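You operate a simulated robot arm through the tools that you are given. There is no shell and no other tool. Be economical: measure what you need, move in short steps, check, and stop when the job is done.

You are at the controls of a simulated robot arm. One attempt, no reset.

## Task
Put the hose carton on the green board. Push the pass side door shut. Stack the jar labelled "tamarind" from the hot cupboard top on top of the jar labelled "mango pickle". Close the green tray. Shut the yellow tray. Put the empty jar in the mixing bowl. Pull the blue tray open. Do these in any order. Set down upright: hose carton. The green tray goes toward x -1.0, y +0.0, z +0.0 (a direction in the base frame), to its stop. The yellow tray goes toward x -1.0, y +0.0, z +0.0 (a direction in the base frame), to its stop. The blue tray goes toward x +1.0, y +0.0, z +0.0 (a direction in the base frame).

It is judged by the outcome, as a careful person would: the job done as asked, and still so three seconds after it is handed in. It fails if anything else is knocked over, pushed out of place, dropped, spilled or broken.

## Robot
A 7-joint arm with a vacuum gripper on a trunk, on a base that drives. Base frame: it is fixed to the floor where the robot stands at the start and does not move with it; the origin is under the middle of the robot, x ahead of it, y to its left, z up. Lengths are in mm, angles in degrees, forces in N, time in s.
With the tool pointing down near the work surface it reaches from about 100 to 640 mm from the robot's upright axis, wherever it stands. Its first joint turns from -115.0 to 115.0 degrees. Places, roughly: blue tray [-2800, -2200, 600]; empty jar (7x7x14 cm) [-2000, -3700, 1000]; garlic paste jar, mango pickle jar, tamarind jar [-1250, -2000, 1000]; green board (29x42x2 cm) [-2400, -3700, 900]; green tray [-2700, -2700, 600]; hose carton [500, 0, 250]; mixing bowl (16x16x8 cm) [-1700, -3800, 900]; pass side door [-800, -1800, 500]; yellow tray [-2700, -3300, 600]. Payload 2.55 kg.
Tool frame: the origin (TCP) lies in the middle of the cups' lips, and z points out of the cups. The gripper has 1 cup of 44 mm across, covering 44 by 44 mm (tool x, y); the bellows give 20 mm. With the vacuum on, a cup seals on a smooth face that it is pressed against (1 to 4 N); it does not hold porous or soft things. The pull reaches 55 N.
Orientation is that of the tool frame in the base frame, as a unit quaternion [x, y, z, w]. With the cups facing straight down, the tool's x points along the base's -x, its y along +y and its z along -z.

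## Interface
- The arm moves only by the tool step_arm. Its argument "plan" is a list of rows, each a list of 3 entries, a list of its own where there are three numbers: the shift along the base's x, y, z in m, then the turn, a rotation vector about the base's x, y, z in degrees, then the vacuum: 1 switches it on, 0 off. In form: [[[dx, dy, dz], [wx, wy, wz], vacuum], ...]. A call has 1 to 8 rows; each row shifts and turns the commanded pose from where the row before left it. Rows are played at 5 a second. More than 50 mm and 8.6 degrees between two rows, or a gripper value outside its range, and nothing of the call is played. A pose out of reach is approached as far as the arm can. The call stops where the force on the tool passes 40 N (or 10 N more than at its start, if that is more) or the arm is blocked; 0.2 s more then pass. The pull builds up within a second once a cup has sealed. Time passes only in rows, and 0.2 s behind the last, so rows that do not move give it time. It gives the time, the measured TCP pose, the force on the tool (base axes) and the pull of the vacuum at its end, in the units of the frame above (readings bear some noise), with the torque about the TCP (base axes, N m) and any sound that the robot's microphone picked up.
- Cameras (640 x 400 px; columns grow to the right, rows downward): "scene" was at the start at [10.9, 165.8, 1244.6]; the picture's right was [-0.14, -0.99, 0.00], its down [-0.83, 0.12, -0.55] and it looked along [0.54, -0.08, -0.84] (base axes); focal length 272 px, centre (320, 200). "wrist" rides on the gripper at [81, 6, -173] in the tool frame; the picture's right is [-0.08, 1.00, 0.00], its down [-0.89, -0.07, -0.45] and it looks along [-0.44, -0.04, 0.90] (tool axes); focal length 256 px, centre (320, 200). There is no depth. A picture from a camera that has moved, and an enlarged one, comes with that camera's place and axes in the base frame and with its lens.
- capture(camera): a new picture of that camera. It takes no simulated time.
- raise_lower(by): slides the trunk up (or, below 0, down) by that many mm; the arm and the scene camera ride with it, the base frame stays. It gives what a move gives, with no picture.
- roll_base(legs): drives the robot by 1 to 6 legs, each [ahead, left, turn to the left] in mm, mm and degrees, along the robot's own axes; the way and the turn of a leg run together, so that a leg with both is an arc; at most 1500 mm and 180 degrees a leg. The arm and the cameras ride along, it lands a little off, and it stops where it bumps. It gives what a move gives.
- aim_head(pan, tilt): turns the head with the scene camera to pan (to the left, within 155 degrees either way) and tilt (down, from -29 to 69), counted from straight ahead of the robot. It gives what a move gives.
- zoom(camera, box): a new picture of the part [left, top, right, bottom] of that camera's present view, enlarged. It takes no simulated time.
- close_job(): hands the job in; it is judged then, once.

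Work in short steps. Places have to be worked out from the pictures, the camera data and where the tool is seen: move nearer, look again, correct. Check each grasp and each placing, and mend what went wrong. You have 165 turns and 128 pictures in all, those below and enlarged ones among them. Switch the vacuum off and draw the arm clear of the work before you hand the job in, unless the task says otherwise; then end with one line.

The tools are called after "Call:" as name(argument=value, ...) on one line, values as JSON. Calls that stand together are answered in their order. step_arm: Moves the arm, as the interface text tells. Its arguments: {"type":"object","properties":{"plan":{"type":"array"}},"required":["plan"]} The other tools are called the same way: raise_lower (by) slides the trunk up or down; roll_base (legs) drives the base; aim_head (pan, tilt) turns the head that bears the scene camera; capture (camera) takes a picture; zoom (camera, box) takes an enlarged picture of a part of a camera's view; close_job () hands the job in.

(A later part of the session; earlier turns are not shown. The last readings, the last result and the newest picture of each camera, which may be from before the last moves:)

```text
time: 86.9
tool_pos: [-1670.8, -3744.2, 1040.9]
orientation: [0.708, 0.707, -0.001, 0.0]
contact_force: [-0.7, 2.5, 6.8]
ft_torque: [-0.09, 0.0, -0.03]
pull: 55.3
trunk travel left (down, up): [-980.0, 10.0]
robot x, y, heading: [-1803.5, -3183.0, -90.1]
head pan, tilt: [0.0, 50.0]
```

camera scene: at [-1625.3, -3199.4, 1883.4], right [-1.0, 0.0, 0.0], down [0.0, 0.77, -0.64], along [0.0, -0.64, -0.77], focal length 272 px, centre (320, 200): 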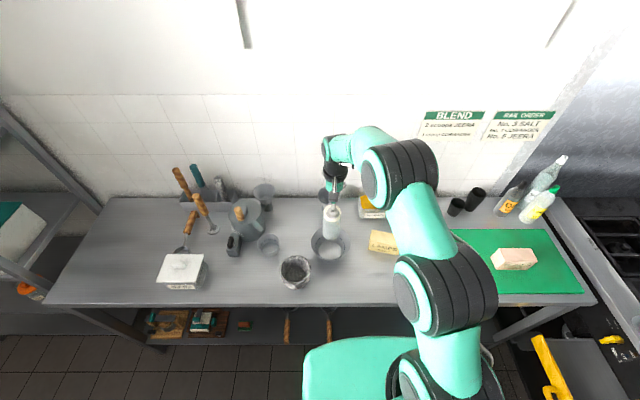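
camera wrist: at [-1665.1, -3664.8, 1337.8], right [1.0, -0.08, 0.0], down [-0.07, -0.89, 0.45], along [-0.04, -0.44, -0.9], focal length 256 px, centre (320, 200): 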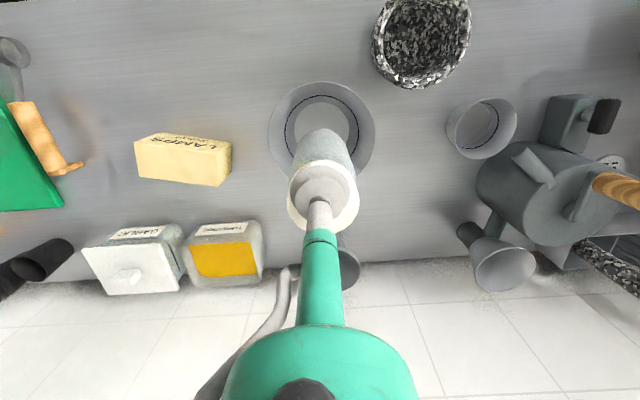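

Contact with the bowl floor. Releasing and lifting.

Call:
step_arm(plan=[[[0, 0, 0.001], [0, 0, 0], 0], [[0, 0, 0], [0, 0, 0], 0], [[0, 0, 0], [0, 0, 0], 0], [[0, 0, 0.01], [0, 0, 0], 0], [[0, 0, 0.04], [0, 0, 0], 0], [[0, 0.02, 0.04], [0, 0, 0], 0], [[0, 0.02, 0.04], [0, 0, 0], 0], [[-0.02, 0.04, 0], [0, 0, 0], 0]])

Call:
capture(camera="wrist")

```text
time: 88.7
tool_pos: [-1692.0, -3659.3, 1171.6]
orientation: [0.708, 0.706, 0.0, 0.0]
contact_force: [0.1, 0.6, 0.6]
ft_torque: [-0.03, -0.01, 0.0]
pull: 0.1
trunk travel left (down, up): [-980.0, 10.0]
robot x, y, heading: [-1804.0, -3182.5, -90.0]
head pan, tilt: [0.0, 50.0]
```

```text
94 pictures are left
camera wrist: at [-1686.8, -3581.3, 1343.7], right [1.0, -0.08, 0.0], down [-0.07, -0.89, 0.45], along [-0.04, -0.44, -0.89], focal length 256 px, centre (320, 200)
```

wrist: 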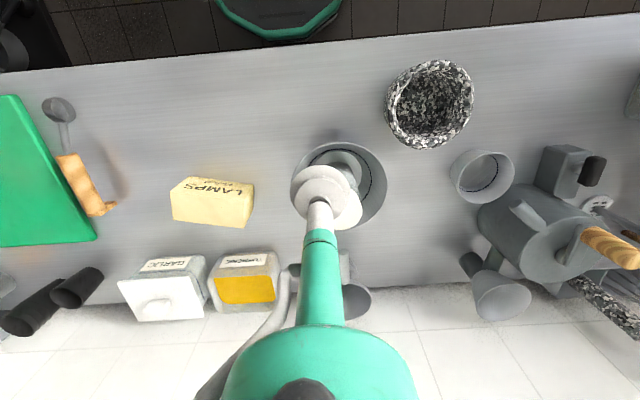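

The jar stands in the bowl. I'll retract the arm, back away, turn to face -x toward the trays and lower the trunk.

Call:
step_arm(plan=[[[-0.03, 0.038, 0], [0, 0, 0], 0], [[-0.03, 0.038, 0], [0, 0, 0], 0], [[-0.03, 0.038, 0], [0, 0, 0], 0], [[0, 0.045, 0], [0, 0, 0], 0], [[0, 0.045, 0], [0, 0, 0], 0]])

Call:
roll_base(legs=[[-330, 0, 0], [0, 0, -90]])

Call:
raise_lower(by=-400)

Call:
aim_head(pan=0, tilt=25)

Call:
capture(camera="scene")

```text
time: 89.9
tool_pos: [-1780.8, -3457.3, 1172.5]
orientation: [0.708, 0.706, 0.0, 0.0]
contact_force: [-0.4, -0.7, 0.0]
ft_torque: [-0.03, -0.02, -0.03]
pull: 0.1
trunk travel left (down, up): [-980.0, 10.0]
robot x, y, heading: [-1801.4, -3180.2, -90.0]
head pan, tilt: [0.0, 50.0]
```

```text
time: 95.9
tool_pos: [-2080.9, -2878.4, 1173.2]
orientation: [1.0, 0.002, 0.0, 0.0]
contact_force: [0.6, 0.3, -0.8]
ft_torque: [0.02, 0.01, 0.01]
pull: 0.1
trunk travel left (down, up): [-980.0, 10.0]
robot x, y, heading: [-1799.6, -2854.9, -179.5]
head pan, tilt: [0.0, 50.0]
```

```text
time: 99.8
tool_pos: [-2081.2, -2877.3, 771.8]
orientation: [1.0, 0.002, 0.001, 0.0]
contact_force: [1.0, -0.2, -0.3]
ft_torque: [0.01, 0.02, -0.02]
pull: 0.1
trunk travel left (down, up): [-580.0, 410.0]
robot x, y, heading: [-1801.2, -2857.7, -179.8]
head pan, tilt: [0.0, 50.0]
```

```text
time: 100.7
tool_pos: [-2081.6, -2878.7, 771.2]
orientation: [1.0, 0.002, 0.0, -0.001]
contact_force: [0.3, 0.0, 0.6]
ft_torque: [-0.01, 0.03, -0.01]
pull: 0.0
trunk travel left (down, up): [-580.0, 410.0]
robot x, y, heading: [-1807.3, -2856.4, -179.6]
head pan, tilt: [0.0, 25.0]
```

```text
93 pictures are left
camera scene: at [-1834.0, -3032.9, 1520.8], right [0.0, 1.0, 0.0], down [0.42, 0.0, -0.91], along [-0.91, 0.0, -0.42], focal length 272 px, centre (320, 200)
```

scene: 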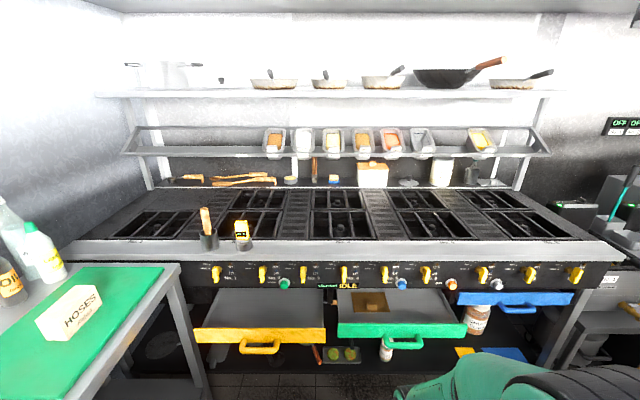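

The yellow and green trays are drawers standing open, and the blue one is shut. I'll zoom to see the front panels and handles.

Call:
zoom(camera="scene", box=[180, 250, 420, 400])

Call:
zoom(camera="scene", box=[420, 250, 620, 375])

```text
2.67 times, centred on (300, 325) of scene
camera zoom: at [-1834.0, -3032.9, 1520.8], right [0.0, 1.0, 0.0], down [0.42, 0.0, -0.91], along [-0.91, 0.0, -0.42], focal length 726 px, centre (373, -133)
```

zoom: 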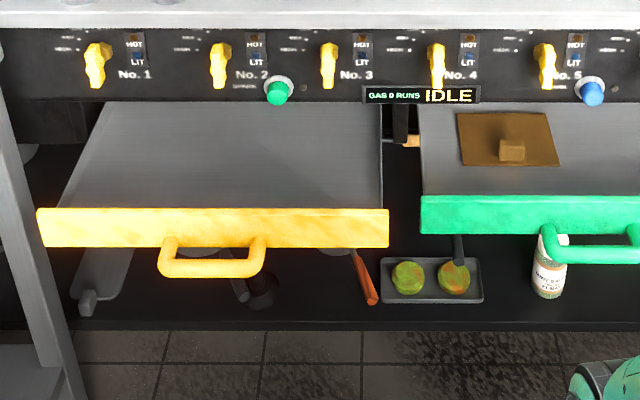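

```text
3.20 times, centred on (520, 312) of scene
camera zoom: at [-1834.0, -3032.9, 1520.8], right [0.0, 1.0, 0.0], down [0.42, 0.0, -0.91], along [-0.91, 0.0, -0.42], focal length 871 px, centre (-320, -160)
```

zoom: 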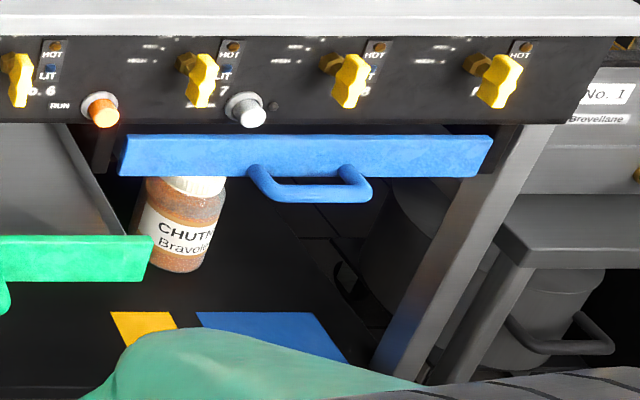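

Each front panel is about 520 mm wide and 80 high, with an 80 mm half-width handle in the middle. I'll push beside the handle with the cup facing -x. First I'll extend the arm, then rotate the tool to horizontal.

Call:
step_arm(plan=[[[-0.045, 0, 0], [0, 0, 0], 0], [[-0.045, 0, 0], [0, 0, 0], 0], [[-0.045, 0, 0], [0, 0, 0], 0], [[-0.045, 0, 0], [0, 0, 0], 0], [[0, 0, 0], [0, 8, 0], 0], [[0, 0, 0], [0, 8, 0], 0], [[0, 0, 0], [0, 8, 0], 0]])

Call:
step_arm(plan=[[[-0.02, 0, 0], [0, 8, 0], 0], [[-0.02, 0, 0], [0, 8, 0], 0], [[-0.02, 0, 0], [0, 8, 0], 0], [[0, 0, 0], [0, 8, 0], 0], [[0, 0, 0], [0, 8.5, 0], 0], [[0, 0, 0], [0, 8.5, 0], 0], [[0, 0, 0], [0, 8.5, 0], 0], [[0, 0, 0], [0, 8.5, 0], 0]])

Call:
capture(camera="wrist")

Call:
capture(camera="scene")

```text
time: 102.2
tool_pos: [-2259.4, -2878.9, 770.5]
orientation: [0.978, 0.001, -0.209, 0.0]
contact_force: [-0.5, 1.2, 0.1]
ft_torque: [-0.03, 0.03, 0.0]
pull: 0.1
trunk travel left (down, up): [-580.0, 410.0]
robot x, y, heading: [-1804.0, -2855.0, -180.1]
head pan, tilt: [0.0, 25.0]
```

```text
time: 104.0
tool_pos: [-2274.4, -2903.6, 762.1]
orientation: [0.805, 0.027, -0.592, 0.035]
contact_force: [-0.2, -0.1, 0.1]
ft_torque: [0.03, 0.0, 0.0]
pull: 0.0
out of reach, approached as far as the arm can: row 1, 2, 3
trunk travel left (down, up): [-580.0, 410.0]
robot x, y, heading: [-1805.0, -2854.9, -179.9]
head pan, tilt: [0.0, 25.0]
```

```text
90 pictures are left
camera wrist: at [-2086.2, -2895.4, 736.8], right [0.06, -0.99, 0.1], down [0.15, 0.11, 0.98], along [-0.99, -0.05, 0.16], focal length 256 px, centre (320, 200)
```

wrist: 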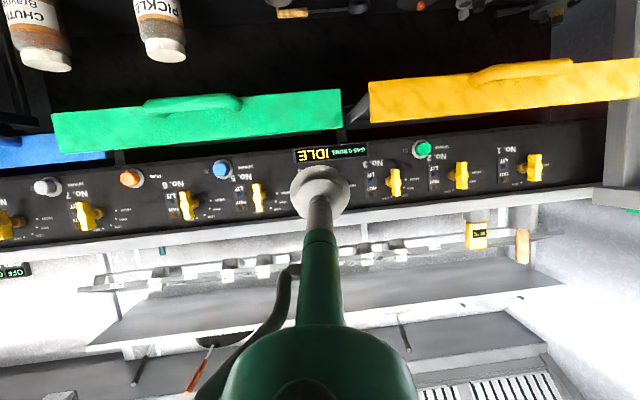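

```text
89 pictures are left
camera scene: at [-1834.5, -3032.9, 1520.9], right [0.0, 1.0, 0.0], down [0.42, 0.0, -0.91], along [-0.91, 0.0, -0.42], focal length 272 px, centre (320, 200)
```

scene: 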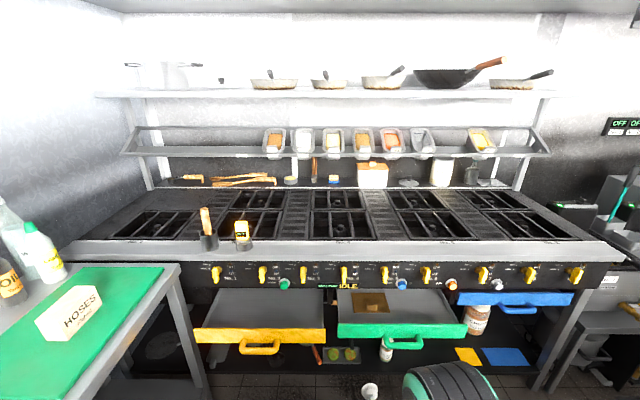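

Triangulating both views puts the yellow panel at x≈-2534, the green at x≈-2554 and the blue at x≈-2716. All panels sit at z≈617–685, centre about 650. I'll lower the trunk to match, straighten the tool and move to the yellow tray, beside its handle.

Call:
raise_lower(by=-110)

Call:
step_arm(plan=[[[0, 0.01, 0], [0, 6, -2.5], 0], [[0, 0.01, 0], [0, 6, -2.5], 0], [[0, 0.0, 0], [0, 5, 0], 0], [[0, 0.0, 0], [0, 0, 0], 0]])

Call:
roll_base(legs=[[0, 255, 0]])

Call:
capture(camera="wrist")

```text
time: 105.5
tool_pos: [-2273.5, -2903.6, 652.7]
orientation: [0.805, 0.026, -0.591, 0.035]
contact_force: [-0.6, 0.5, 0.4]
ft_torque: [0.0, 0.04, 0.01]
pull: 0.0
trunk travel left (down, up): [-470.0, 520.0]
robot x, y, heading: [-1801.6, -2855.8, -179.9]
head pan, tilt: [0.0, 25.0]
```

```text
time: 106.5
tool_pos: [-2272.9, -2883.9, 652.4]
orientation: [0.709, -0.004, -0.705, 0.007]
contact_force: [0.2, -0.7, -0.1]
ft_torque: [0.01, 0.0, 0.0]
pull: 0.1
trunk travel left (down, up): [-470.0, 520.0]
robot x, y, heading: [-1805.3, -2858.9, -180.0]
head pan, tilt: [0.0, 25.0]
```

```text
time: 108.3
tool_pos: [-2273.2, -3137.5, 653.3]
orientation: [0.709, -0.006, -0.705, 0.006]
contact_force: [0.0, -1.0, 0.2]
ft_torque: [0.0, 0.0, -0.04]
pull: 0.1
trunk travel left (down, up): [-470.0, 520.0]
robot x, y, heading: [-1798.5, -3110.8, -180.1]
head pan, tilt: [0.0, 25.0]
```

```text
88 pictures are left
camera wrist: at [-2101.1, -3146.4, 573.5], right [0.0, -1.0, 0.09], down [0.44, 0.08, 0.89], along [-0.9, 0.04, 0.44], focal length 256 px, centre (320, 200)
```

wrist: 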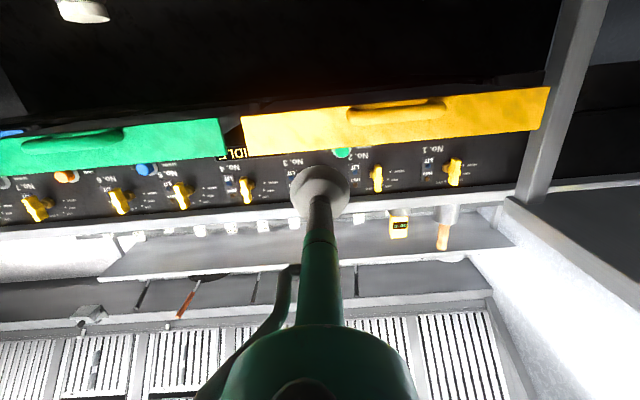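

The tool is horizontal at z≈653, clear of the handle and within the yellow panel. I'll drive forward 180 mm, leaving an 80 mm gap.

Call:
roll_base(legs=[[180, 0, 0]])

Call:
step_arm(plan=[[[-0.03, 0, 0], [0, 0, 0], 0], [[-0.03, 0, 0], [0, 0, 0], 0], [[-0.02, 0, 0], [0, 0, 0], 0], [[-0.015, 0, 0], [0, 0, 0], 0], [[-0.015, 0, 0], [0, 0, 0], 0]])

Call:
capture(camera="wrist")

```text
time: 109.8
tool_pos: [-2453.2, -3133.9, 652.2]
orientation: [0.71, -0.008, -0.705, 0.004]
contact_force: [0.4, -0.4, 0.3]
ft_torque: [0.0, -0.01, -0.01]
pull: 0.1
trunk travel left (down, up): [-470.0, 520.0]
robot x, y, heading: [-1985.0, -3110.8, 179.9]
head pan, tilt: [0.0, 25.0]
```

```text
time: 111.0
tool_pos: [-2563.2, -3134.5, 653.8]
orientation: [0.71, -0.009, -0.704, 0.003]
contact_force: [1.5, 0.2, -0.3]
ft_torque: [-0.02, 0.07, 0.0]
pull: 0.1
trunk travel left (down, up): [-470.0, 520.0]
robot x, y, heading: [-1985.9, -3107.6, 180.1]
head pan, tilt: [0.0, 25.0]
```

```text
87 pictures are left
camera wrist: at [-2391.5, -3144.0, 574.6], right [-0.01, -1.0, 0.09], down [0.44, 0.08, 0.89], along [-0.9, 0.05, 0.44], focal length 256 px, centre (320, 200)
```

wrist: 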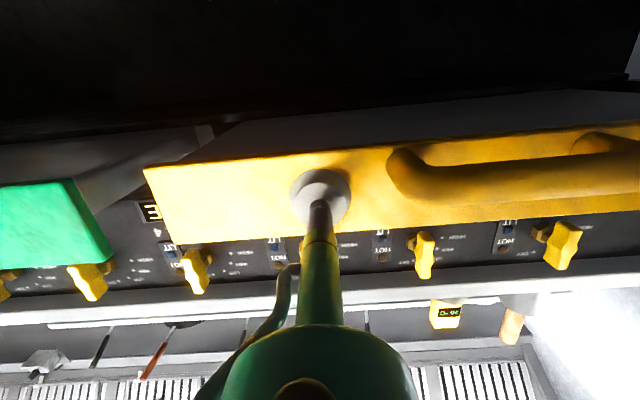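

The cup is at the panel and well placed. Pushing on in.

Call:
step_arm(plan=[[[-0.02, 0, 0], [0, 0, 0], 0], [[-0.02, 0, 0], [0, 0, 0], 0], [[-0.02, 0, 0], [0, 0, 0], 0], [[-0.02, 0, 0], [0, 0, 0], 0], [[-0.02, 0, 0], [0, 0, 0], 0], [[-0.02, 0, 0], [0, 0, 0], 0]])

```text
time: 112.4
tool_pos: [-2682.8, -3132.8, 652.0]
orientation: [0.709, -0.007, -0.705, 0.004]
contact_force: [1.1, -0.8, 0.6]
ft_torque: [0.01, -0.01, -0.04]
pull: 0.0
trunk travel left (down, up): [-470.0, 520.0]
robot x, y, heading: [-1984.1, -3111.3, 179.8]
head pan, tilt: [0.0, 25.0]
```

The force is small, so I'll check whether the tray is moving.

Call:
capture(camera="wrist")

```text
86 pictures are left
camera wrist: at [-2511.9, -3142.3, 572.0], right [-0.01, -1.0, 0.09], down [0.44, 0.08, 0.89], along [-0.9, 0.05, 0.44], focal length 256 px, centre (320, 200)
```

wrist: 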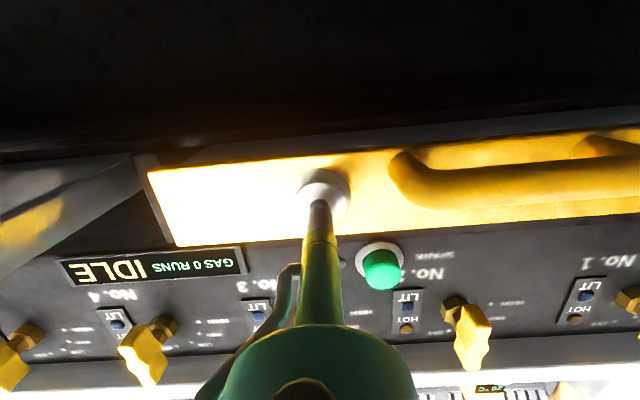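

It is moving in. I'll continue to the stop in small steps.

Call:
step_arm(plan=[[[-0.012, 0, 0], [0, 0, 0], 0], [[-0.012, 0, 0], [0, 0, 0], 0], [[-0.012, 0, 0], [0, 0, 0], 0], [[-0.012, 0, 0], [0, 0, 0], 0], [[-0.012, 0, 0], [0, 0, 0], 0], [[-0.012, 0, 0], [0, 0, 0], 0]])

```text
time: 113.4
tool_pos: [-2721.2, -3133.7, 644.3]
orientation: [0.713, -0.007, -0.701, 0.003]
contact_force: [18.5, -0.3, 4.2]
ft_torque: [0.05, -0.13, 0.01]
pull: 0.1
trunk travel left (down, up): [-470.0, 520.0]
robot x, y, heading: [-1978.6, -3110.1, 179.6]
head pan, tilt: [0.0, 25.0]
stopped in row 5: the force on the tool passed its limit at 48 N (the readings are from after the stop); the commanded pose is now the measured one
```

The stop was reached at 48 N, so the yellow tray is shut. I'll retract and move over to the green tray, beside its handle at y≈-2855.

Call:
step_arm(plan=[[[0.045, 0, 0.004], [0, 0, 0], 0], [[0.045, 0, 0.004], [0, 0, 0], 0], [[0.045, 0, 0], [0, 0, 0], 0], [[0.045, 0, 0], [0, 0, 0], 0], [[0.045, 0, 0], [0, 0, 0], 0], [[0.045, 0, 0], [0, 0, 0], 0]])

Call:
roll_base(legs=[[0, -279, 0]])

Call:
capture(camera="wrist")

Call:
capture(camera="scene")

```text
time: 114.8
tool_pos: [-2454.2, -3134.4, 652.7]
orientation: [0.711, -0.008, -0.703, 0.003]
contact_force: [0.3, 0.9, -0.2]
ft_torque: [0.0, 0.0, -0.01]
pull: 0.1
trunk travel left (down, up): [-470.0, 520.0]
robot x, y, heading: [-1981.4, -3112.2, 179.6]
head pan, tilt: [0.0, 25.0]
```

```text
time: 116.8
tool_pos: [-2452.9, -2844.5, 652.0]
orientation: [0.712, -0.009, -0.702, 0.002]
contact_force: [0.3, -0.4, -0.3]
ft_torque: [0.01, 0.0, 0.0]
pull: 0.1
trunk travel left (down, up): [-470.0, 520.0]
robot x, y, heading: [-1980.8, -2817.1, 179.7]
head pan, tilt: [0.0, 25.0]
```

```text
85 pictures are left
camera wrist: at [-2280.7, -2856.4, 574.5], right [-0.01, -1.0, 0.09], down [0.43, 0.08, 0.9], along [-0.9, 0.05, 0.43], focal length 256 px, centre (320, 200)
```

wrist: 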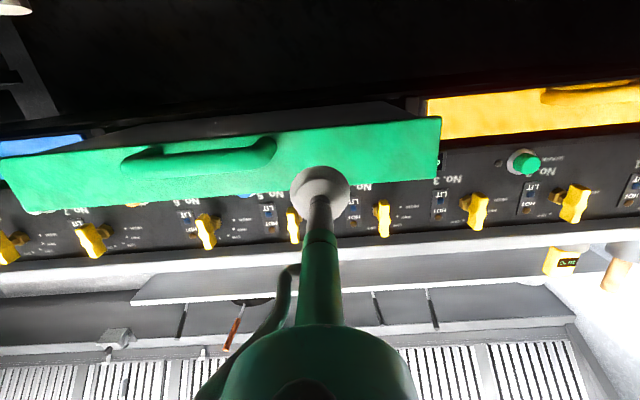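

```text
84 pictures are left
camera scene: at [-2012.8, -2998.6, 1410.9], right [0.01, 1.0, 0.0], down [0.42, 0.0, -0.91], along [-0.91, 0.01, -0.42], focal length 272 px, centre (320, 200)
```

scene: 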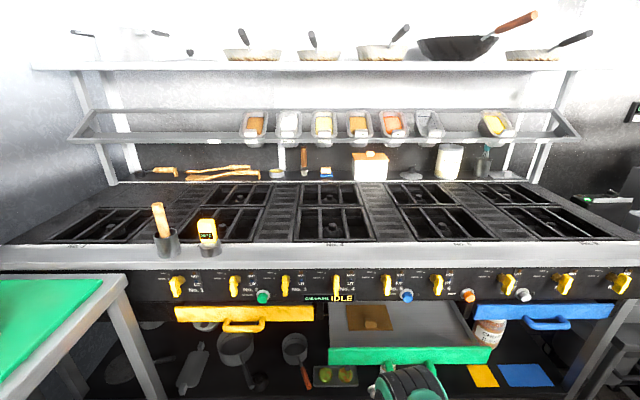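

Yellow is flush. The cup is beside green's handle, so I'll push green in the same way.

Call:
step_arm(plan=[[[-0.03, -0.008, 0], [0, 0, 0], 0], [[-0.03, 0, 0], [0, 0, 0], 0], [[-0.02, 0, 0], [0, 0, 0], 0], [[-0.015, 0, 0], [0, 0, 0], 0], [[-0.015, 0, 0], [0, 0, 0], 0], [[-0.015, 0, 0], [0, 0, 0], 0], [[-0.015, 0, 0], [0, 0, 0], 0], [[-0.015, 0, 0], [0, 0, 0], 0]])

Call:
step_arm(plan=[[[-0.015, 0, 0], [0, 0, 0], 0], [[-0.015, 0, 0], [0, 0, 0], 0], [[-0.015, 0, 0], [0, 0, 0], 0], [[-0.015, 0, 0], [0, 0, 0], 0], [[-0.012, 0, 0], [0, 0, 0], 0], [[-0.01, 0, 0], [0, 0, 0], 0], [[-0.008, 0, 0], [0, 0, 0], 0], [[-0.008, 0, 0], [0, 0, 0], 0]])

```text
time: 118.6
tool_pos: [-2608.1, -2855.1, 652.0]
orientation: [0.712, -0.01, -0.702, 0.002]
contact_force: [2.4, -1.3, 0.1]
ft_torque: [0.0, 0.03, -0.01]
pull: 0.0
trunk travel left (down, up): [-470.0, 520.0]
robot x, y, heading: [-1982.7, -2824.1, 179.9]
head pan, tilt: [0.0, 25.0]
```

```text
time: 120.4
tool_pos: [-2706.2, -2851.9, 652.1]
orientation: [0.712, -0.009, -0.702, 0.003]
contact_force: [2.5, -0.4, -0.1]
ft_torque: [-0.02, 0.01, 0.0]
pull: 0.1
trunk travel left (down, up): [-470.0, 520.0]
robot x, y, heading: [-1980.4, -2819.0, 179.3]
head pan, tilt: [0.0, 25.0]
```

Nearly there. I'll continue to the stop.

Call:
step_arm(plan=[[[-0.008, 0, 0], [0, 0, 0], 0], [[-0.008, 0, 0], [0, 0, 0], 0], [[-0.008, 0, 0], [0, 0, 0], 0], [[-0.008, 0, 0], [0, 0, 0], 0], [[-0.008, 0, 0], [0, 0, 0], 0]])

```text
time: 121.3
tool_pos: [-2721.2, -2853.4, 645.3]
orientation: [0.715, -0.008, -0.699, 0.002]
contact_force: [17.7, -0.7, 3.8]
ft_torque: [-0.02, -0.15, 0.06]
pull: 0.0
trunk travel left (down, up): [-470.0, 520.0]
robot x, y, heading: [-1977.3, -2821.2, 179.8]
head pan, tilt: [0.0, 25.0]
stopped in row 4: the force on the tool passed its limit at 49 N (the readings are from after the stop); the commanded pose is now the measured one
```

The green tray is at its stop. I'll retract and look to the right for the cupboard before strafing toward blue.

Call:
step_arm(plan=[[[0.045, 0, 0.004], [0, 0, 0], 0], [[0.045, 0, 0.004], [0, 0, 0], 0], [[0.045, 0, 0], [0, 0, 0], 0], [[0.045, 0, 0], [0, 0, 0], 0], [[0.045, 0, 0], [0, 0, 0], 0], [[0.045, 0, 0], [0, 0, 0], 0]])

Call:
aim_head(pan=-110, tilt=35)

Call:
capture(camera="scene")

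```text
time: 122.7
tool_pos: [-2452.9, -2855.0, 657.0]
orientation: [0.713, -0.009, -0.701, 0.002]
contact_force: [0.8, -0.3, -0.4]
ft_torque: [-0.01, 0.0, -0.02]
pull: 0.1
trunk travel left (down, up): [-470.0, 520.0]
robot x, y, heading: [-1982.1, -2822.1, 179.7]
head pan, tilt: [0.0, 25.0]
```

```text
time: 124.6
tool_pos: [-2455.0, -2855.6, 655.3]
orientation: [0.713, -0.008, -0.701, 0.001]
contact_force: [0.8, -0.9, 0.7]
ft_torque: [-0.02, 0.03, 0.0]
pull: 0.1
trunk travel left (down, up): [-470.0, 520.0]
robot x, y, heading: [-1976.1, -2823.3, 179.9]
head pan, tilt: [-110.0, 35.0]
```

```text
83 pictures are left
camera scene: at [-1889.1, -2917.3, 1395.1], right [0.94, -0.35, 0.0], down [-0.2, -0.54, -0.82], along [0.29, 0.77, -0.57], focal length 272 px, centre (320, 200)
```

scene: 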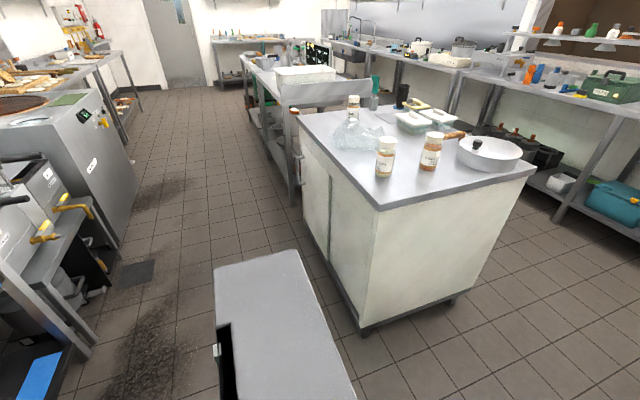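

The cupboard's near edge is at x≈-1490, so there is about 200 mm clearance. I'll strafe to the blue tray.

Call:
roll_base(legs=[[0, -535, 0]])

Call:
capture(camera="wrist")

Call:
aim_head(pan=10, tilt=35)

Call:
capture(camera="scene")

```text
time: 127.6
tool_pos: [-2449.8, -2329.7, 654.6]
orientation: [0.714, -0.008, -0.7, 0.003]
contact_force: [-0.2, 0.6, 0.1]
ft_torque: [0.01, -0.01, 0.02]
pull: 0.2
trunk travel left (down, up): [-470.0, 520.0]
robot x, y, heading: [-1973.4, -2296.8, 179.8]
head pan, tilt: [-110.0, 35.0]
```

```text
82 pictures are left
camera wrist: at [-2277.2, -2339.3, 578.1], right [-0.01, -1.0, 0.09], down [0.43, 0.08, 0.9], along [-0.9, 0.05, 0.43], focal length 256 px, centre (320, 200)
```

wrist: 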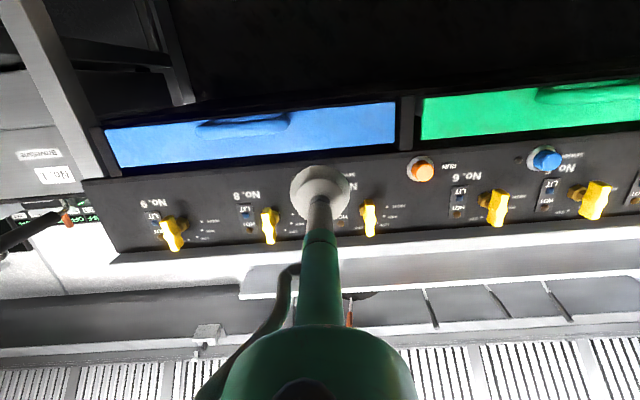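

```text
time: 129.6
tool_pos: [-2449.9, -2329.3, 654.6]
orientation: [0.714, -0.009, -0.7, 0.003]
contact_force: [-1.2, 0.6, -0.4]
ft_torque: [0.01, -0.01, 0.02]
pull: 0.2
trunk travel left (down, up): [-470.0, 520.0]
robot x, y, heading: [-1975.0, -2294.3, 179.6]
head pan, tilt: [10.0, 35.0]
```

```text
81 pictures are left
camera scene: at [-2002.3, -2486.7, 1395.1], right [-0.17, 0.99, 0.0], down [0.57, 0.1, -0.82], along [-0.81, -0.14, -0.57], focal length 272 px, centre (320, 200)
```

scene: 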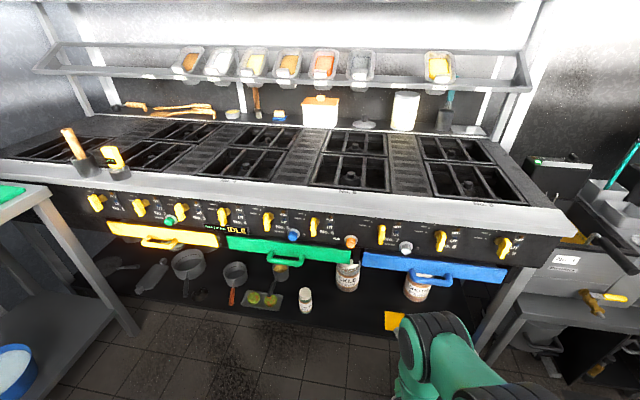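

All three trays are flush. The blue contact point at (x≈-2715, y≈-2340, z≈655) is clear of the handle. Approaching and engaging the vacuum.

Call:
step_arm(plan=[[[-0.045, -0.01, 0], [0, 0, 0], 0], [[-0.045, 0, 0], [0, 0, 0], 0], [[-0.045, 0, 0], [0, 0, 0], 0], [[-0.045, 0, 0], [0, 0, 0], 0], [[-0.045, 0, 0], [0, 0, 0], 0], [[-0.015, 0, 0], [0, 0, 0], 1], [[-0.008, 0, 0], [0, 0, 0], 1], [[0, 0, 0], [0, 0, 0], 1]])

Call:
step_arm(plan=[[[-0.005, 0, 0], [0, 0, 0], 1], [[-0.005, 0, 0], [0, 0, 0], 1], [[0, 0, 0], [0, 0, 0], 1], [[0, 0, 0], [0, 0, 0], 1]])

```text
time: 131.4
tool_pos: [-2698.8, -2338.2, 654.3]
orientation: [0.713, -0.008, -0.701, 0.004]
contact_force: [1.8, 0.6, 1.6]
ft_torque: [-0.14, 0.53, 0.32]
pull: 54.9
trunk travel left (down, up): [-470.0, 520.0]
robot x, y, heading: [-1973.3, -2294.0, 179.7]
head pan, tilt: [10.0, 35.0]
```

```text
time: 132.4
tool_pos: [-2704.9, -2339.4, 654.3]
orientation: [0.715, -0.007, -0.699, 0.003]
contact_force: [27.7, 0.3, 1.1]
ft_torque: [-0.4, 0.48, 0.23]
pull: 54.4
trunk travel left (down, up): [-470.0, 520.0]
robot x, y, heading: [-1975.1, -2291.2, 179.6]
head pan, tilt: [10.0, 35.0]
```

Sealed. Pulling toward +x.

Call:
step_arm(plan=[[[0.008, 0, 0], [0, 0, 0], 1], [[0.02, 0, 0], [0, 0, 0], 1], [[0.02, 0, 0], [0, 0, 0], 1], [[0.02, 0, 0], [0, 0, 0], 1], [[0.02, 0, 0], [0, 0, 0], 1], [[0.02, 0, 0], [0, 0, 0], 1], [[0.02, 0, 0], [0, 0, 0], 1]])

Call:
capture(camera="wrist")

```text
time: 134.0
tool_pos: [-2582.3, -2339.1, 654.2]
orientation: [0.715, -0.007, -0.699, 0.004]
contact_force: [-0.6, -5.4, -10.8]
ft_torque: [0.1, 0.24, -0.01]
pull: 54.9
trunk travel left (down, up): [-470.0, 520.0]
robot x, y, heading: [-1974.5, -2293.2, 179.5]
head pan, tilt: [10.0, 35.0]
```

```text
80 pictures are left
camera wrist: at [-2408.1, -2349.0, 577.3], right [-0.01, -1.0, 0.09], down [0.43, 0.08, 0.9], along [-0.9, 0.05, 0.42], focal length 256 px, centre (320, 200)
```

wrist: 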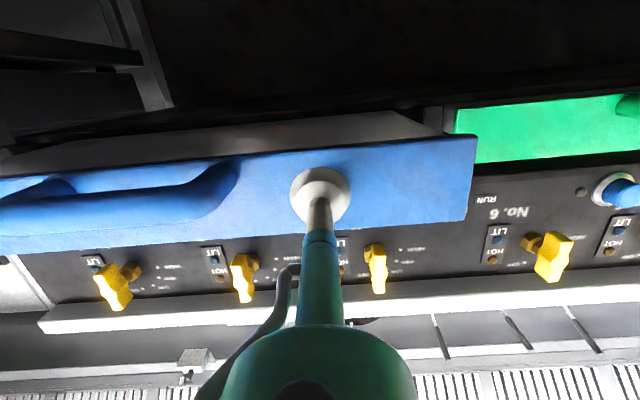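

The tray is coming out, about 120 mm so far. I'll keep going until it resists.

Call:
step_arm(plan=[[[0.015, 0, 0], [0, 0, 0], 1], [[0.015, 0, 0], [0, 0, 0], 1], [[0.015, 0, 0], [0, 0, 0], 1], [[0.015, 0, 0], [0, 0, 0], 1], [[0.01, 0, 0], [0, 0, 0], 1]])

```text
time: 135.2
tool_pos: [-2509.5, -2339.2, 654.9]
orientation: [0.714, -0.009, -0.7, 0.003]
contact_force: [-0.6, -6.1, -7.7]
ft_torque: [0.06, 0.24, -0.05]
pull: 54.9
trunk travel left (down, up): [-470.0, 520.0]
robot x, y, heading: [-1977.9, -2295.2, 179.7]
head pan, tilt: [10.0, 35.0]
```

It is open 195 mm, already more than the others were. I'll gently look for the stop a little further.

Call:
step_arm(plan=[[[0.012, 0, 0], [0, 0, 0], 1], [[0.012, 0, 0], [0, 0, 0], 1], [[0.012, 0, 0], [0, 0, 0], 1], [[0.012, 0, 0], [0, 0, 0], 1], [[0.012, 0, 0], [0, 0, 0], 1]])

```text
time: 136.4
tool_pos: [-2450.4, -2338.7, 654.1]
orientation: [0.716, -0.009, -0.698, 0.002]
contact_force: [-1.1, 4.3, -15.7]
ft_torque: [0.09, 0.41, 0.14]
pull: 55.1
trunk travel left (down, up): [-470.0, 520.0]
robot x, y, heading: [-1976.4, -2293.6, 179.8]
head pan, tilt: [10.0, 35.0]
```

Call:
capture(camera="scene")

```text
79 pictures are left
camera scene: at [-2003.6, -2486.4, 1395.0], right [-0.17, 0.99, 0.0], down [0.57, 0.1, -0.82], along [-0.81, -0.14, -0.57], focal length 272 px, centre (320, 200)
```

scene: 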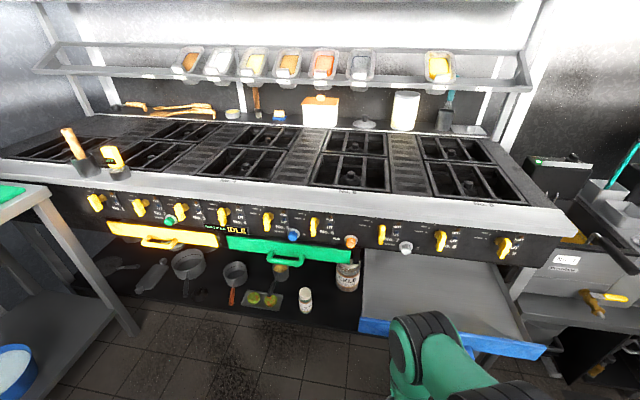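

Blue is well open with no stop felt. I'll pull a bit further to find it.

Call:
step_arm(plan=[[[0.01, 0, 0], [0, 0, 0], 1], [[0.01, 0, 0], [0, 0, 0], 1], [[0.01, 0, 0], [0, 0, 0], 1], [[0.01, 0, 0], [0, 0, 0], 1]])

```text
time: 137.4
tool_pos: [-2417.6, -2341.6, 659.5]
orientation: [0.708, -0.014, -0.706, 0.006]
contact_force: [2.5, 6.2, -20.1]
ft_torque: [0.17, -0.2, 0.16]
pull: 54.8
trunk travel left (down, up): [-470.0, 520.0]
robot x, y, heading: [-1975.9, -2292.1, 179.8]
head pan, tilt: [10.0, 35.0]
```

The tray is open about 285 mm and starting to resist. Releasing and retracting.

Call:
step_arm(plan=[[[0, 0, 0], [0, 0, 0], 0], [[0, 0, 0], [0, 0, 0], 0], [[0, 0, 0], [0, 0, 0], 0], [[0.01, 0, 0], [0, 0, 0], 0], [[0.02, 0, 0], [0, 0, 0], 0]])

Call:
roll_base(legs=[[-80, 0, 0]])

Call:
capture(camera="wrist")

Call:
capture(camera="scene")

```text
time: 138.8
tool_pos: [-2419.4, -2356.5, 681.8]
orientation: [-0.671, 0.04, 0.74, -0.027]
contact_force: [0.1, 0.0, -1.0]
ft_torque: [0.04, -0.01, -0.05]
pull: 0.1
trunk travel left (down, up): [-470.0, 520.0]
robot x, y, heading: [-1976.2, -2295.4, 179.7]
head pan, tilt: [10.0, 35.0]
stopped in row 5: the arm was blocked; the commanded pose is now the measured one
```

```text
time: 139.9
tool_pos: [-2340.2, -2357.5, 682.1]
orientation: [-0.67, 0.039, 0.741, -0.029]
contact_force: [0.6, 0.6, 0.6]
ft_torque: [0.02, 0.01, -0.06]
pull: 0.0
trunk travel left (down, up): [-470.0, 520.0]
robot x, y, heading: [-1896.1, -2295.6, 179.5]
head pan, tilt: [10.0, 35.0]
```

```text
78 pictures are left
camera wrist: at [-2178.1, -2376.4, 585.7], right [0.0, -0.98, 0.17], down [0.53, 0.15, 0.83], along [-0.85, 0.1, 0.52], focal length 256 px, centre (320, 200)
```

wrist: 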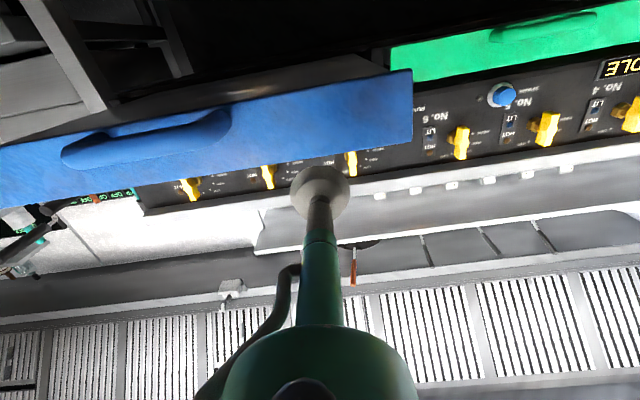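

```text
77 pictures are left
camera scene: at [-1923.3, -2487.2, 1395.1], right [-0.17, 0.99, 0.0], down [0.56, 0.1, -0.82], along [-0.81, -0.14, -0.57], focal length 272 px, centre (320, 200)
```

scene: 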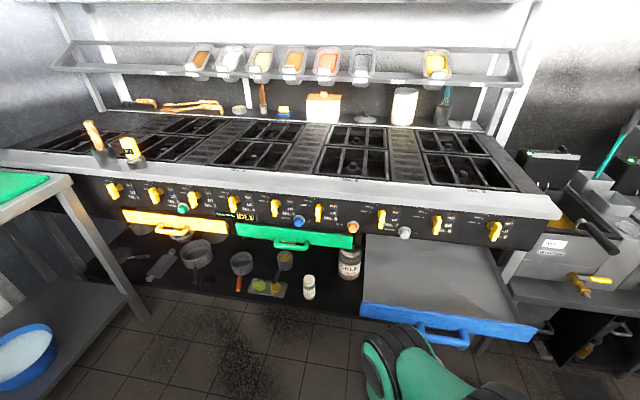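

The arm rather than the tray limited that pull, so the tray's stop may be further out. I'll straighten the tool and move back to take another bite.

Call:
step_arm(plan=[[[-0.02, 0.005, -0.01], [3, -3, 0.6], 0], [[-0.02, 0.005, -0.01], [2.5, -2.7, 0.5], 0], [[0, 0.005, -0.008], [0, 0, 0], 0]])

Call:
roll_base(legs=[[-70, 0, 0]])

Call:
capture(camera="wrist")

```text
time: 140.7
tool_pos: [-2381.7, -2341.1, 652.7]
orientation: [0.707, 0.002, -0.707, 0.0]
contact_force: [0.1, 0.5, -0.8]
ft_torque: [-0.01, -0.01, 0.05]
pull: 0.0
trunk travel left (down, up): [-470.0, 520.0]
robot x, y, heading: [-1899.6, -2292.2, 179.5]
head pan, tilt: [10.0, 35.0]
```

```text
time: 141.7
tool_pos: [-2311.5, -2342.0, 653.3]
orientation: [-0.707, -0.002, 0.707, -0.001]
contact_force: [0.1, -0.1, 0.4]
ft_torque: [0.01, 0.0, -0.04]
pull: 0.0
trunk travel left (down, up): [-470.0, 520.0]
robot x, y, heading: [-1829.0, -2294.5, 179.7]
head pan, tilt: [10.0, 35.0]
```

```text
76 pictures are left
camera wrist: at [-2140.2, -2349.8, 573.0], right [0.01, -1.0, 0.08], down [0.45, 0.07, 0.89], along [-0.9, 0.03, 0.44], focal length 256 px, centre (320, 200)
```

wrist: 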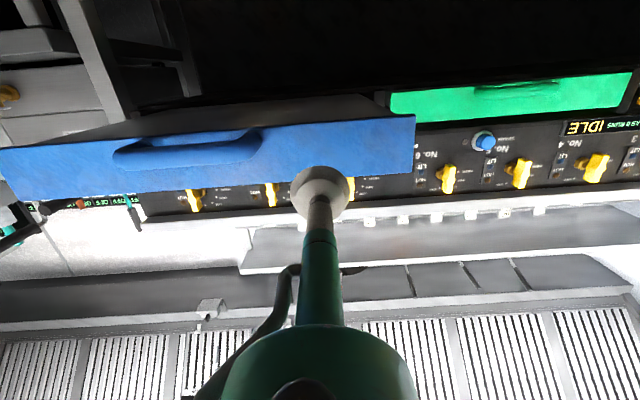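

The panel is at x≈-2435. Approaching again.

Call:
step_arm(plan=[[[-0.04, 0, 0], [0, 0, 0], 0], [[-0.04, 0, 0], [0, 0, 0], 0], [[-0.015, 0, 0], [0, 0, 0], 1], [[-0.008, 0, 0], [0, 0, 0], 1], [[-0.006, 0, 0], [0, 0, 0], 1], [[0, 0, 0], [0, 0, 0], 1], [[0, 0, 0], [0, 0, 0], 1]])

```text
time: 143.3
tool_pos: [-2421.3, -2343.4, 654.5]
orientation: [0.707, 0.002, -0.707, 0.002]
contact_force: [0.2, -4.4, -0.6]
ft_torque: [-0.39, 0.05, -0.23]
pull: 54.4
trunk travel left (down, up): [-470.0, 520.0]
robot x, y, heading: [-1826.4, -2292.6, 180.0]
head pan, tilt: [10.0, 35.0]
```

Sealed again. Pulling in small steps.

Call:
step_arm(plan=[[[0.01, 0, 0], [0, 0, 0], 1], [[0.01, 0, 0], [0, 0, 0], 1], [[0.01, 0, 0], [0, 0, 0], 1], [[0.01, 0, 0], [0, 0, 0], 1], [[0.01, 0, 0], [0, 0, 0], 1], [[0.01, 0, 0], [0, 0, 0], 1]])

```text
time: 144.2
tool_pos: [-2399.8, -2342.0, 658.7]
orientation: [-0.702, 0.001, 0.712, 0.0]
contact_force: [-17.5, 0.3, -8.8]
ft_torque: [-0.04, -0.18, 0.05]
pull: 55.1
trunk travel left (down, up): [-470.0, 520.0]
robot x, y, heading: [-1833.4, -2292.8, 179.7]
head pan, tilt: [10.0, 35.0]
stopped in row 4: the force on the tool passed its limit at 44 N (the readings are from after the stop); the commanded pose is now the measured one
```

The stop was felt at 44 N, so blue is fully open. Releasing and backing off.

Call:
step_arm(plan=[[[0, 0, 0], [0, 0, 0], 0], [[0, 0, 0], [0, 0, 0], 0], [[0, 0, 0], [0, 0, 0], 0], [[0.015, 0, 0], [0, 0, 0], 0], [[0.03, 0, 0], [0, 0, 0], 0], [[0.04, 0, 0.02], [0, 0, 0], 0]])

Call:
roll_base(legs=[[0, 500, 0]])

Call:
capture(camera="scene")

```text
time: 145.6
tool_pos: [-2311.1, -2341.1, 681.6]
orientation: [-0.701, 0.001, 0.713, -0.001]
contact_force: [0.3, 0.5, 0.7]
ft_torque: [-0.03, -0.01, 0.0]
pull: 0.1
trunk travel left (down, up): [-470.0, 520.0]
robot x, y, heading: [-1830.4, -2296.9, 179.7]
head pan, tilt: [10.0, 35.0]
```

```text
time: 148.5
tool_pos: [-2309.7, -2850.1, 680.9]
orientation: [-0.701, -0.005, 0.713, -0.006]
contact_force: [-0.6, -0.3, 0.4]
ft_torque: [-0.04, 0.01, -0.02]
pull: 0.0
trunk travel left (down, up): [-470.0, 520.0]
robot x, y, heading: [-1828.9, -2800.6, -179.7]
head pan, tilt: [10.0, 35.0]
```

```text
75 pictures are left
camera scene: at [-1851.8, -2991.4, 1395.0], right [-0.18, 0.98, 0.0], down [0.56, 0.1, -0.82], along [-0.81, -0.15, -0.57], focal length 272 px, centre (320, 200)
```

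scene: 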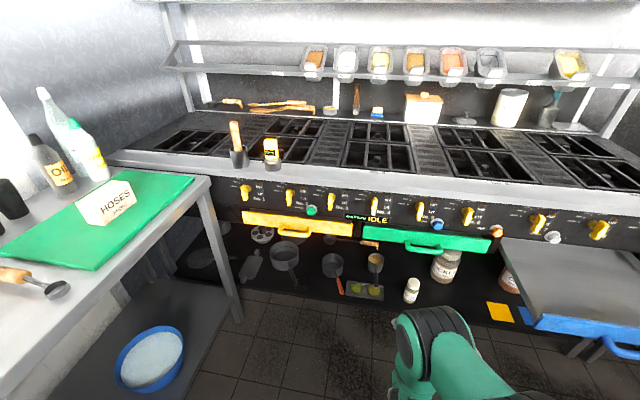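

All trays are done. Now I'll turn the tool back down and raise the trunk for the cupboard top.

Call:
step_arm(plan=[[[0, 0, 0], [0, -8.5, 0], 0], [[0, 0, 0], [0, -8.5, 0], 0], [[0, 0, 0], [0, -8.5, 0], 0], [[0, 0, 0], [0, -8.5, 0], 0], [[0, 0, 0], [0, -8.5, 0], 0], [[0, 0, 0], [0, -8.5, 0], 0], [[0, 0, 0], [0, -8.5, 0], 0], [[0, 0, 0], [0, -8.5, 0], 0]])

Call:
step_arm(plan=[[[0.03, 0, 0], [0, -8.5, 0], 0], [[0.03, 0, 0], [0, -8.5, 0], 0], [[0.03, 0, 0], [0, -6, 0], 0], [[0.03, 0, 0], [0, 0, 0], 0], [[0.03, 0, 0], [0, 0, 0], 0]])

Call:
raise_lower(by=400)

Call:
aim_head(pan=-110, tilt=35)

Call:
capture(camera="scene")

```text
time: 150.3
tool_pos: [-2309.4, -2844.2, 683.4]
orientation: [0.974, 0.0, -0.228, -0.001]
contact_force: [0.8, 0.2, 0.9]
ft_torque: [-0.01, 0.06, -0.02]
pull: 0.0
out of reach, approached as far as the arm can: row 8
trunk travel left (down, up): [-470.0, 520.0]
robot x, y, heading: [-1825.2, -2793.9, -179.5]
head pan, tilt: [10.0, 35.0]
```

```text
time: 151.5
tool_pos: [-2194.8, -2835.5, 661.0]
orientation: [0.996, -0.003, -0.085, -0.02]
contact_force: [0.0, -0.5, 0.0]
ft_torque: [0.0, 0.0, 0.01]
pull: 0.0
out of reach, approached as far as the arm can: row 1, 3, 4
trunk travel left (down, up): [-470.0, 520.0]
robot x, y, heading: [-1829.5, -2795.6, -179.5]
head pan, tilt: [10.0, 35.0]
```

```text
time: 155.4
tool_pos: [-2195.2, -2837.8, 1060.4]
orientation: [0.996, -0.004, -0.085, -0.02]
contact_force: [0.3, -0.5, 0.7]
ft_torque: [0.01, 0.02, 0.02]
pull: 0.0
trunk travel left (down, up): [-870.0, 120.0]
robot x, y, heading: [-1829.4, -2798.4, -179.7]
head pan, tilt: [10.0, 35.0]
```

```text
time: 157.4
tool_pos: [-2194.0, -2836.0, 1061.0]
orientation: [0.996, -0.004, -0.085, -0.02]
contact_force: [0.0, -0.4, 0.1]
ft_torque: [-0.01, -0.02, -0.02]
pull: 0.1
trunk travel left (down, up): [-870.0, 120.0]
robot x, y, heading: [-1825.3, -2799.8, -179.6]
head pan, tilt: [-110.0, 35.0]
```

```text
74 pictures are left
camera scene: at [-1735.8, -2892.2, 1795.1], right [0.94, -0.33, 0.0], down [-0.19, -0.54, -0.82], along [0.27, 0.77, -0.57], focal length 272 px, centre (320, 200)
```

scene: 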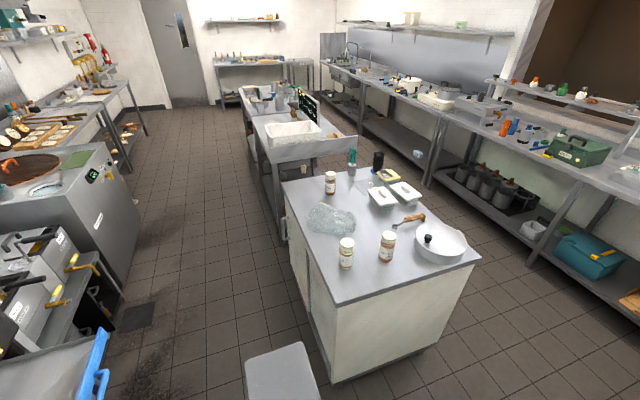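

Three jars are visible on the cupboard. I'll zoom to read the labels.

Call:
zoom(camera="scene", box=[280, 150, 480, 275])

```text
3.20 times, centred on (380, 212) of scene
camera zoom: at [-1735.8, -2892.2, 1795.1], right [0.94, -0.33, 0.0], down [-0.19, -0.54, -0.82], along [0.27, 0.77, -0.57], focal length 871 px, centre (128, 160)
```

zoom: 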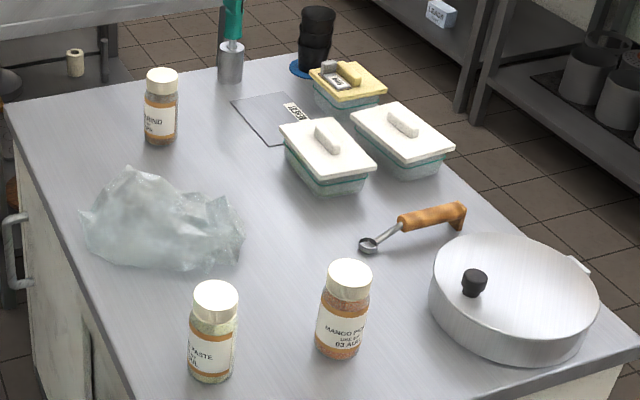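

The far jar is the tamarind at about (-1236, -1648). Mango pickle is at about (-1200, -2215) and garlic paste beside it, all with lid tops near z 1040. I'll turn to face +x and go along the cupboard's -x side.

Call:
raise_lower(by=100)

Call:
roll_base(legs=[[30, 0, 0], [0, 0, 180], [0, 1100, 0]])

Call:
aim_head(pan=0, tilt=45)

Call:
capture(camera="scene")

```text
time: 158.7
tool_pos: [-2194.5, -2836.4, 1161.7]
orientation: [0.996, -0.003, -0.084, -0.021]
contact_force: [0.1, 0.2, -0.2]
ft_torque: [-0.01, -0.03, 0.0]
pull: 0.1
trunk travel left (down, up): [-970.0, 20.0]
robot x, y, heading: [-1826.2, -2800.9, -179.4]
head pan, tilt: [-110.0, 35.0]
```

```text
time: 172.1
tool_pos: [-1502.4, -1660.9, 1161.0]
orientation: [0.002, 0.996, -0.021, 0.085]
contact_force: [-0.6, -0.8, -0.1]
ft_torque: [0.0, 0.02, 0.04]
pull: 0.0
trunk travel left (down, up): [-970.0, 20.0]
robot x, y, heading: [-1868.4, -1700.6, 0.7]
head pan, tilt: [-110.0, 35.0]
```

```text
time: 174.0
tool_pos: [-1501.9, -1661.1, 1160.8]
orientation: [0.002, 0.996, -0.02, 0.084]
contact_force: [0.1, 0.5, 0.1]
ft_torque: [0.0, 0.0, 0.02]
pull: 0.0
trunk travel left (down, up): [-970.0, 20.0]
robot x, y, heading: [-1867.0, -1704.9, 0.4]
head pan, tilt: [0.0, 45.0]
```

```text
72 pictures are left
camera scene: at [-1848.4, -1525.3, 1880.3], right [0.01, -1.0, 0.0], down [-0.71, -0.01, -0.71], along [0.71, 0.01, -0.71], focal length 272 px, centre (320, 200)
```

scene: 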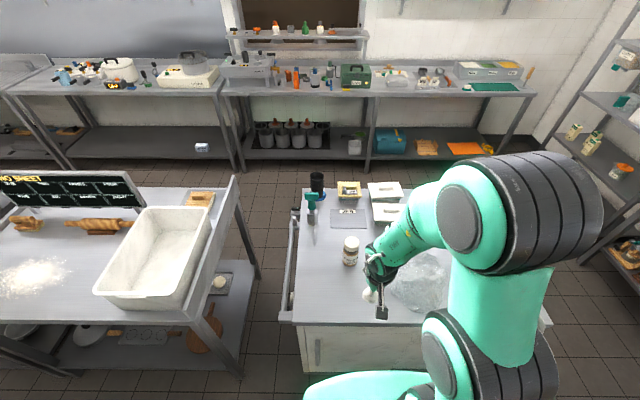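

The tamarind lid is at about (-1225, -1632). I'll straighten the tool and edge forward 60 mm.

Call:
step_arm(plan=[[[0, 0, 0], [1.2, 5, 0], 0], [[0, 0, 0], [1.1, 4.6, 0], 0], [[0, 0.015, 0], [0, 0, 0], 0]])

Call:
roll_base(legs=[[60, 0, 0]])

Call:
capture(camera="wrist")

```text
time: 174.8
tool_pos: [-1503.3, -1646.2, 1161.2]
orientation: [0.002, 0.996, -0.02, 0.085]
contact_force: [0.2, 0.0, 0.7]
ft_torque: [-0.05, 0.01, -0.02]
pull: 0.0
out of reach, approached as far as the arm can: row 1, 2
trunk travel left (down, up): [-970.0, 20.0]
robot x, y, heading: [-1869.5, -1700.9, 0.7]
head pan, tilt: [0.0, 45.0]
```

```text
time: 175.8
tool_pos: [-1442.0, -1646.3, 1161.1]
orientation: [0.002, 0.996, -0.02, 0.085]
contact_force: [-0.1, 0.7, 0.4]
ft_torque: [-0.01, 0.02, 0.0]
pull: 0.1
trunk travel left (down, up): [-970.0, 20.0]
robot x, y, heading: [-1807.2, -1701.1, 0.6]
head pan, tilt: [0.0, 45.0]
```

```text
71 pictures are left
camera wrist: at [-1552.0, -1634.0, 1316.9], right [0.08, 1.0, -0.03], down [0.8, -0.05, 0.59], along [0.59, -0.07, -0.81], focal length 256 px, centre (320, 200)
```

wrist: 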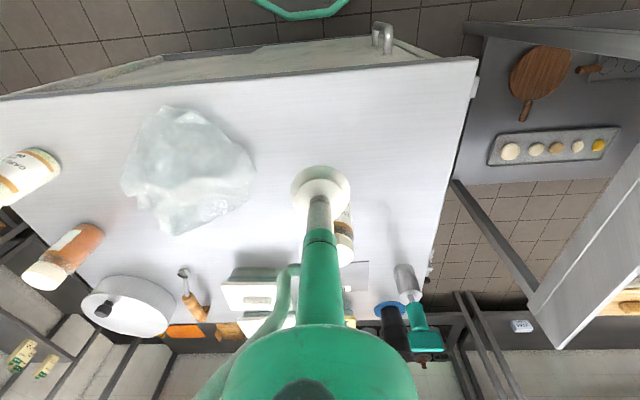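

The rotation was refused at this pose. I'll extend forward first, slightly lower, then straighten.

Call:
step_arm(plan=[[[0.045, 0, 0], [0, 0, 0], 0], [[0.045, 0, -0.01], [0, 0, 0], 0], [[0.03, 0, -0.02], [0, 0, 0], 0], [[0, 0, 0], [1.2, 5, 0], 0], [[0, 0, 0], [1.1, 4.6, 0], 0]])

Call:
capture(camera="wrist")

```text
time: 177.0
tool_pos: [-1334.4, -1645.7, 1112.5]
orientation: [0.002, 0.996, -0.023, 0.086]
contact_force: [1.0, -0.5, 0.3]
ft_torque: [0.02, 0.02, 0.01]
pull: 0.1
out of reach, approached as far as the arm can: row 2, 4, 5
trunk travel left (down, up): [-970.0, 20.0]
robot x, y, heading: [-1805.3, -1701.4, 0.6]
head pan, tilt: [0.0, 45.0]
```

```text
70 pictures are left
camera wrist: at [-1444.3, -1633.7, 1269.0], right [0.09, 1.0, -0.03], down [0.8, -0.05, 0.59], along [0.59, -0.08, -0.8], focal length 256 px, centre (320, 200)
```

wrist: 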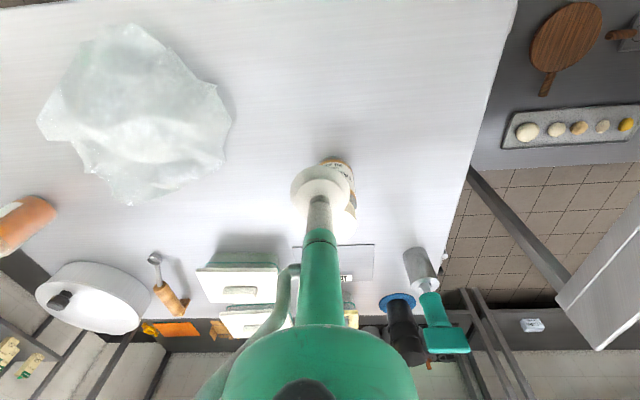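

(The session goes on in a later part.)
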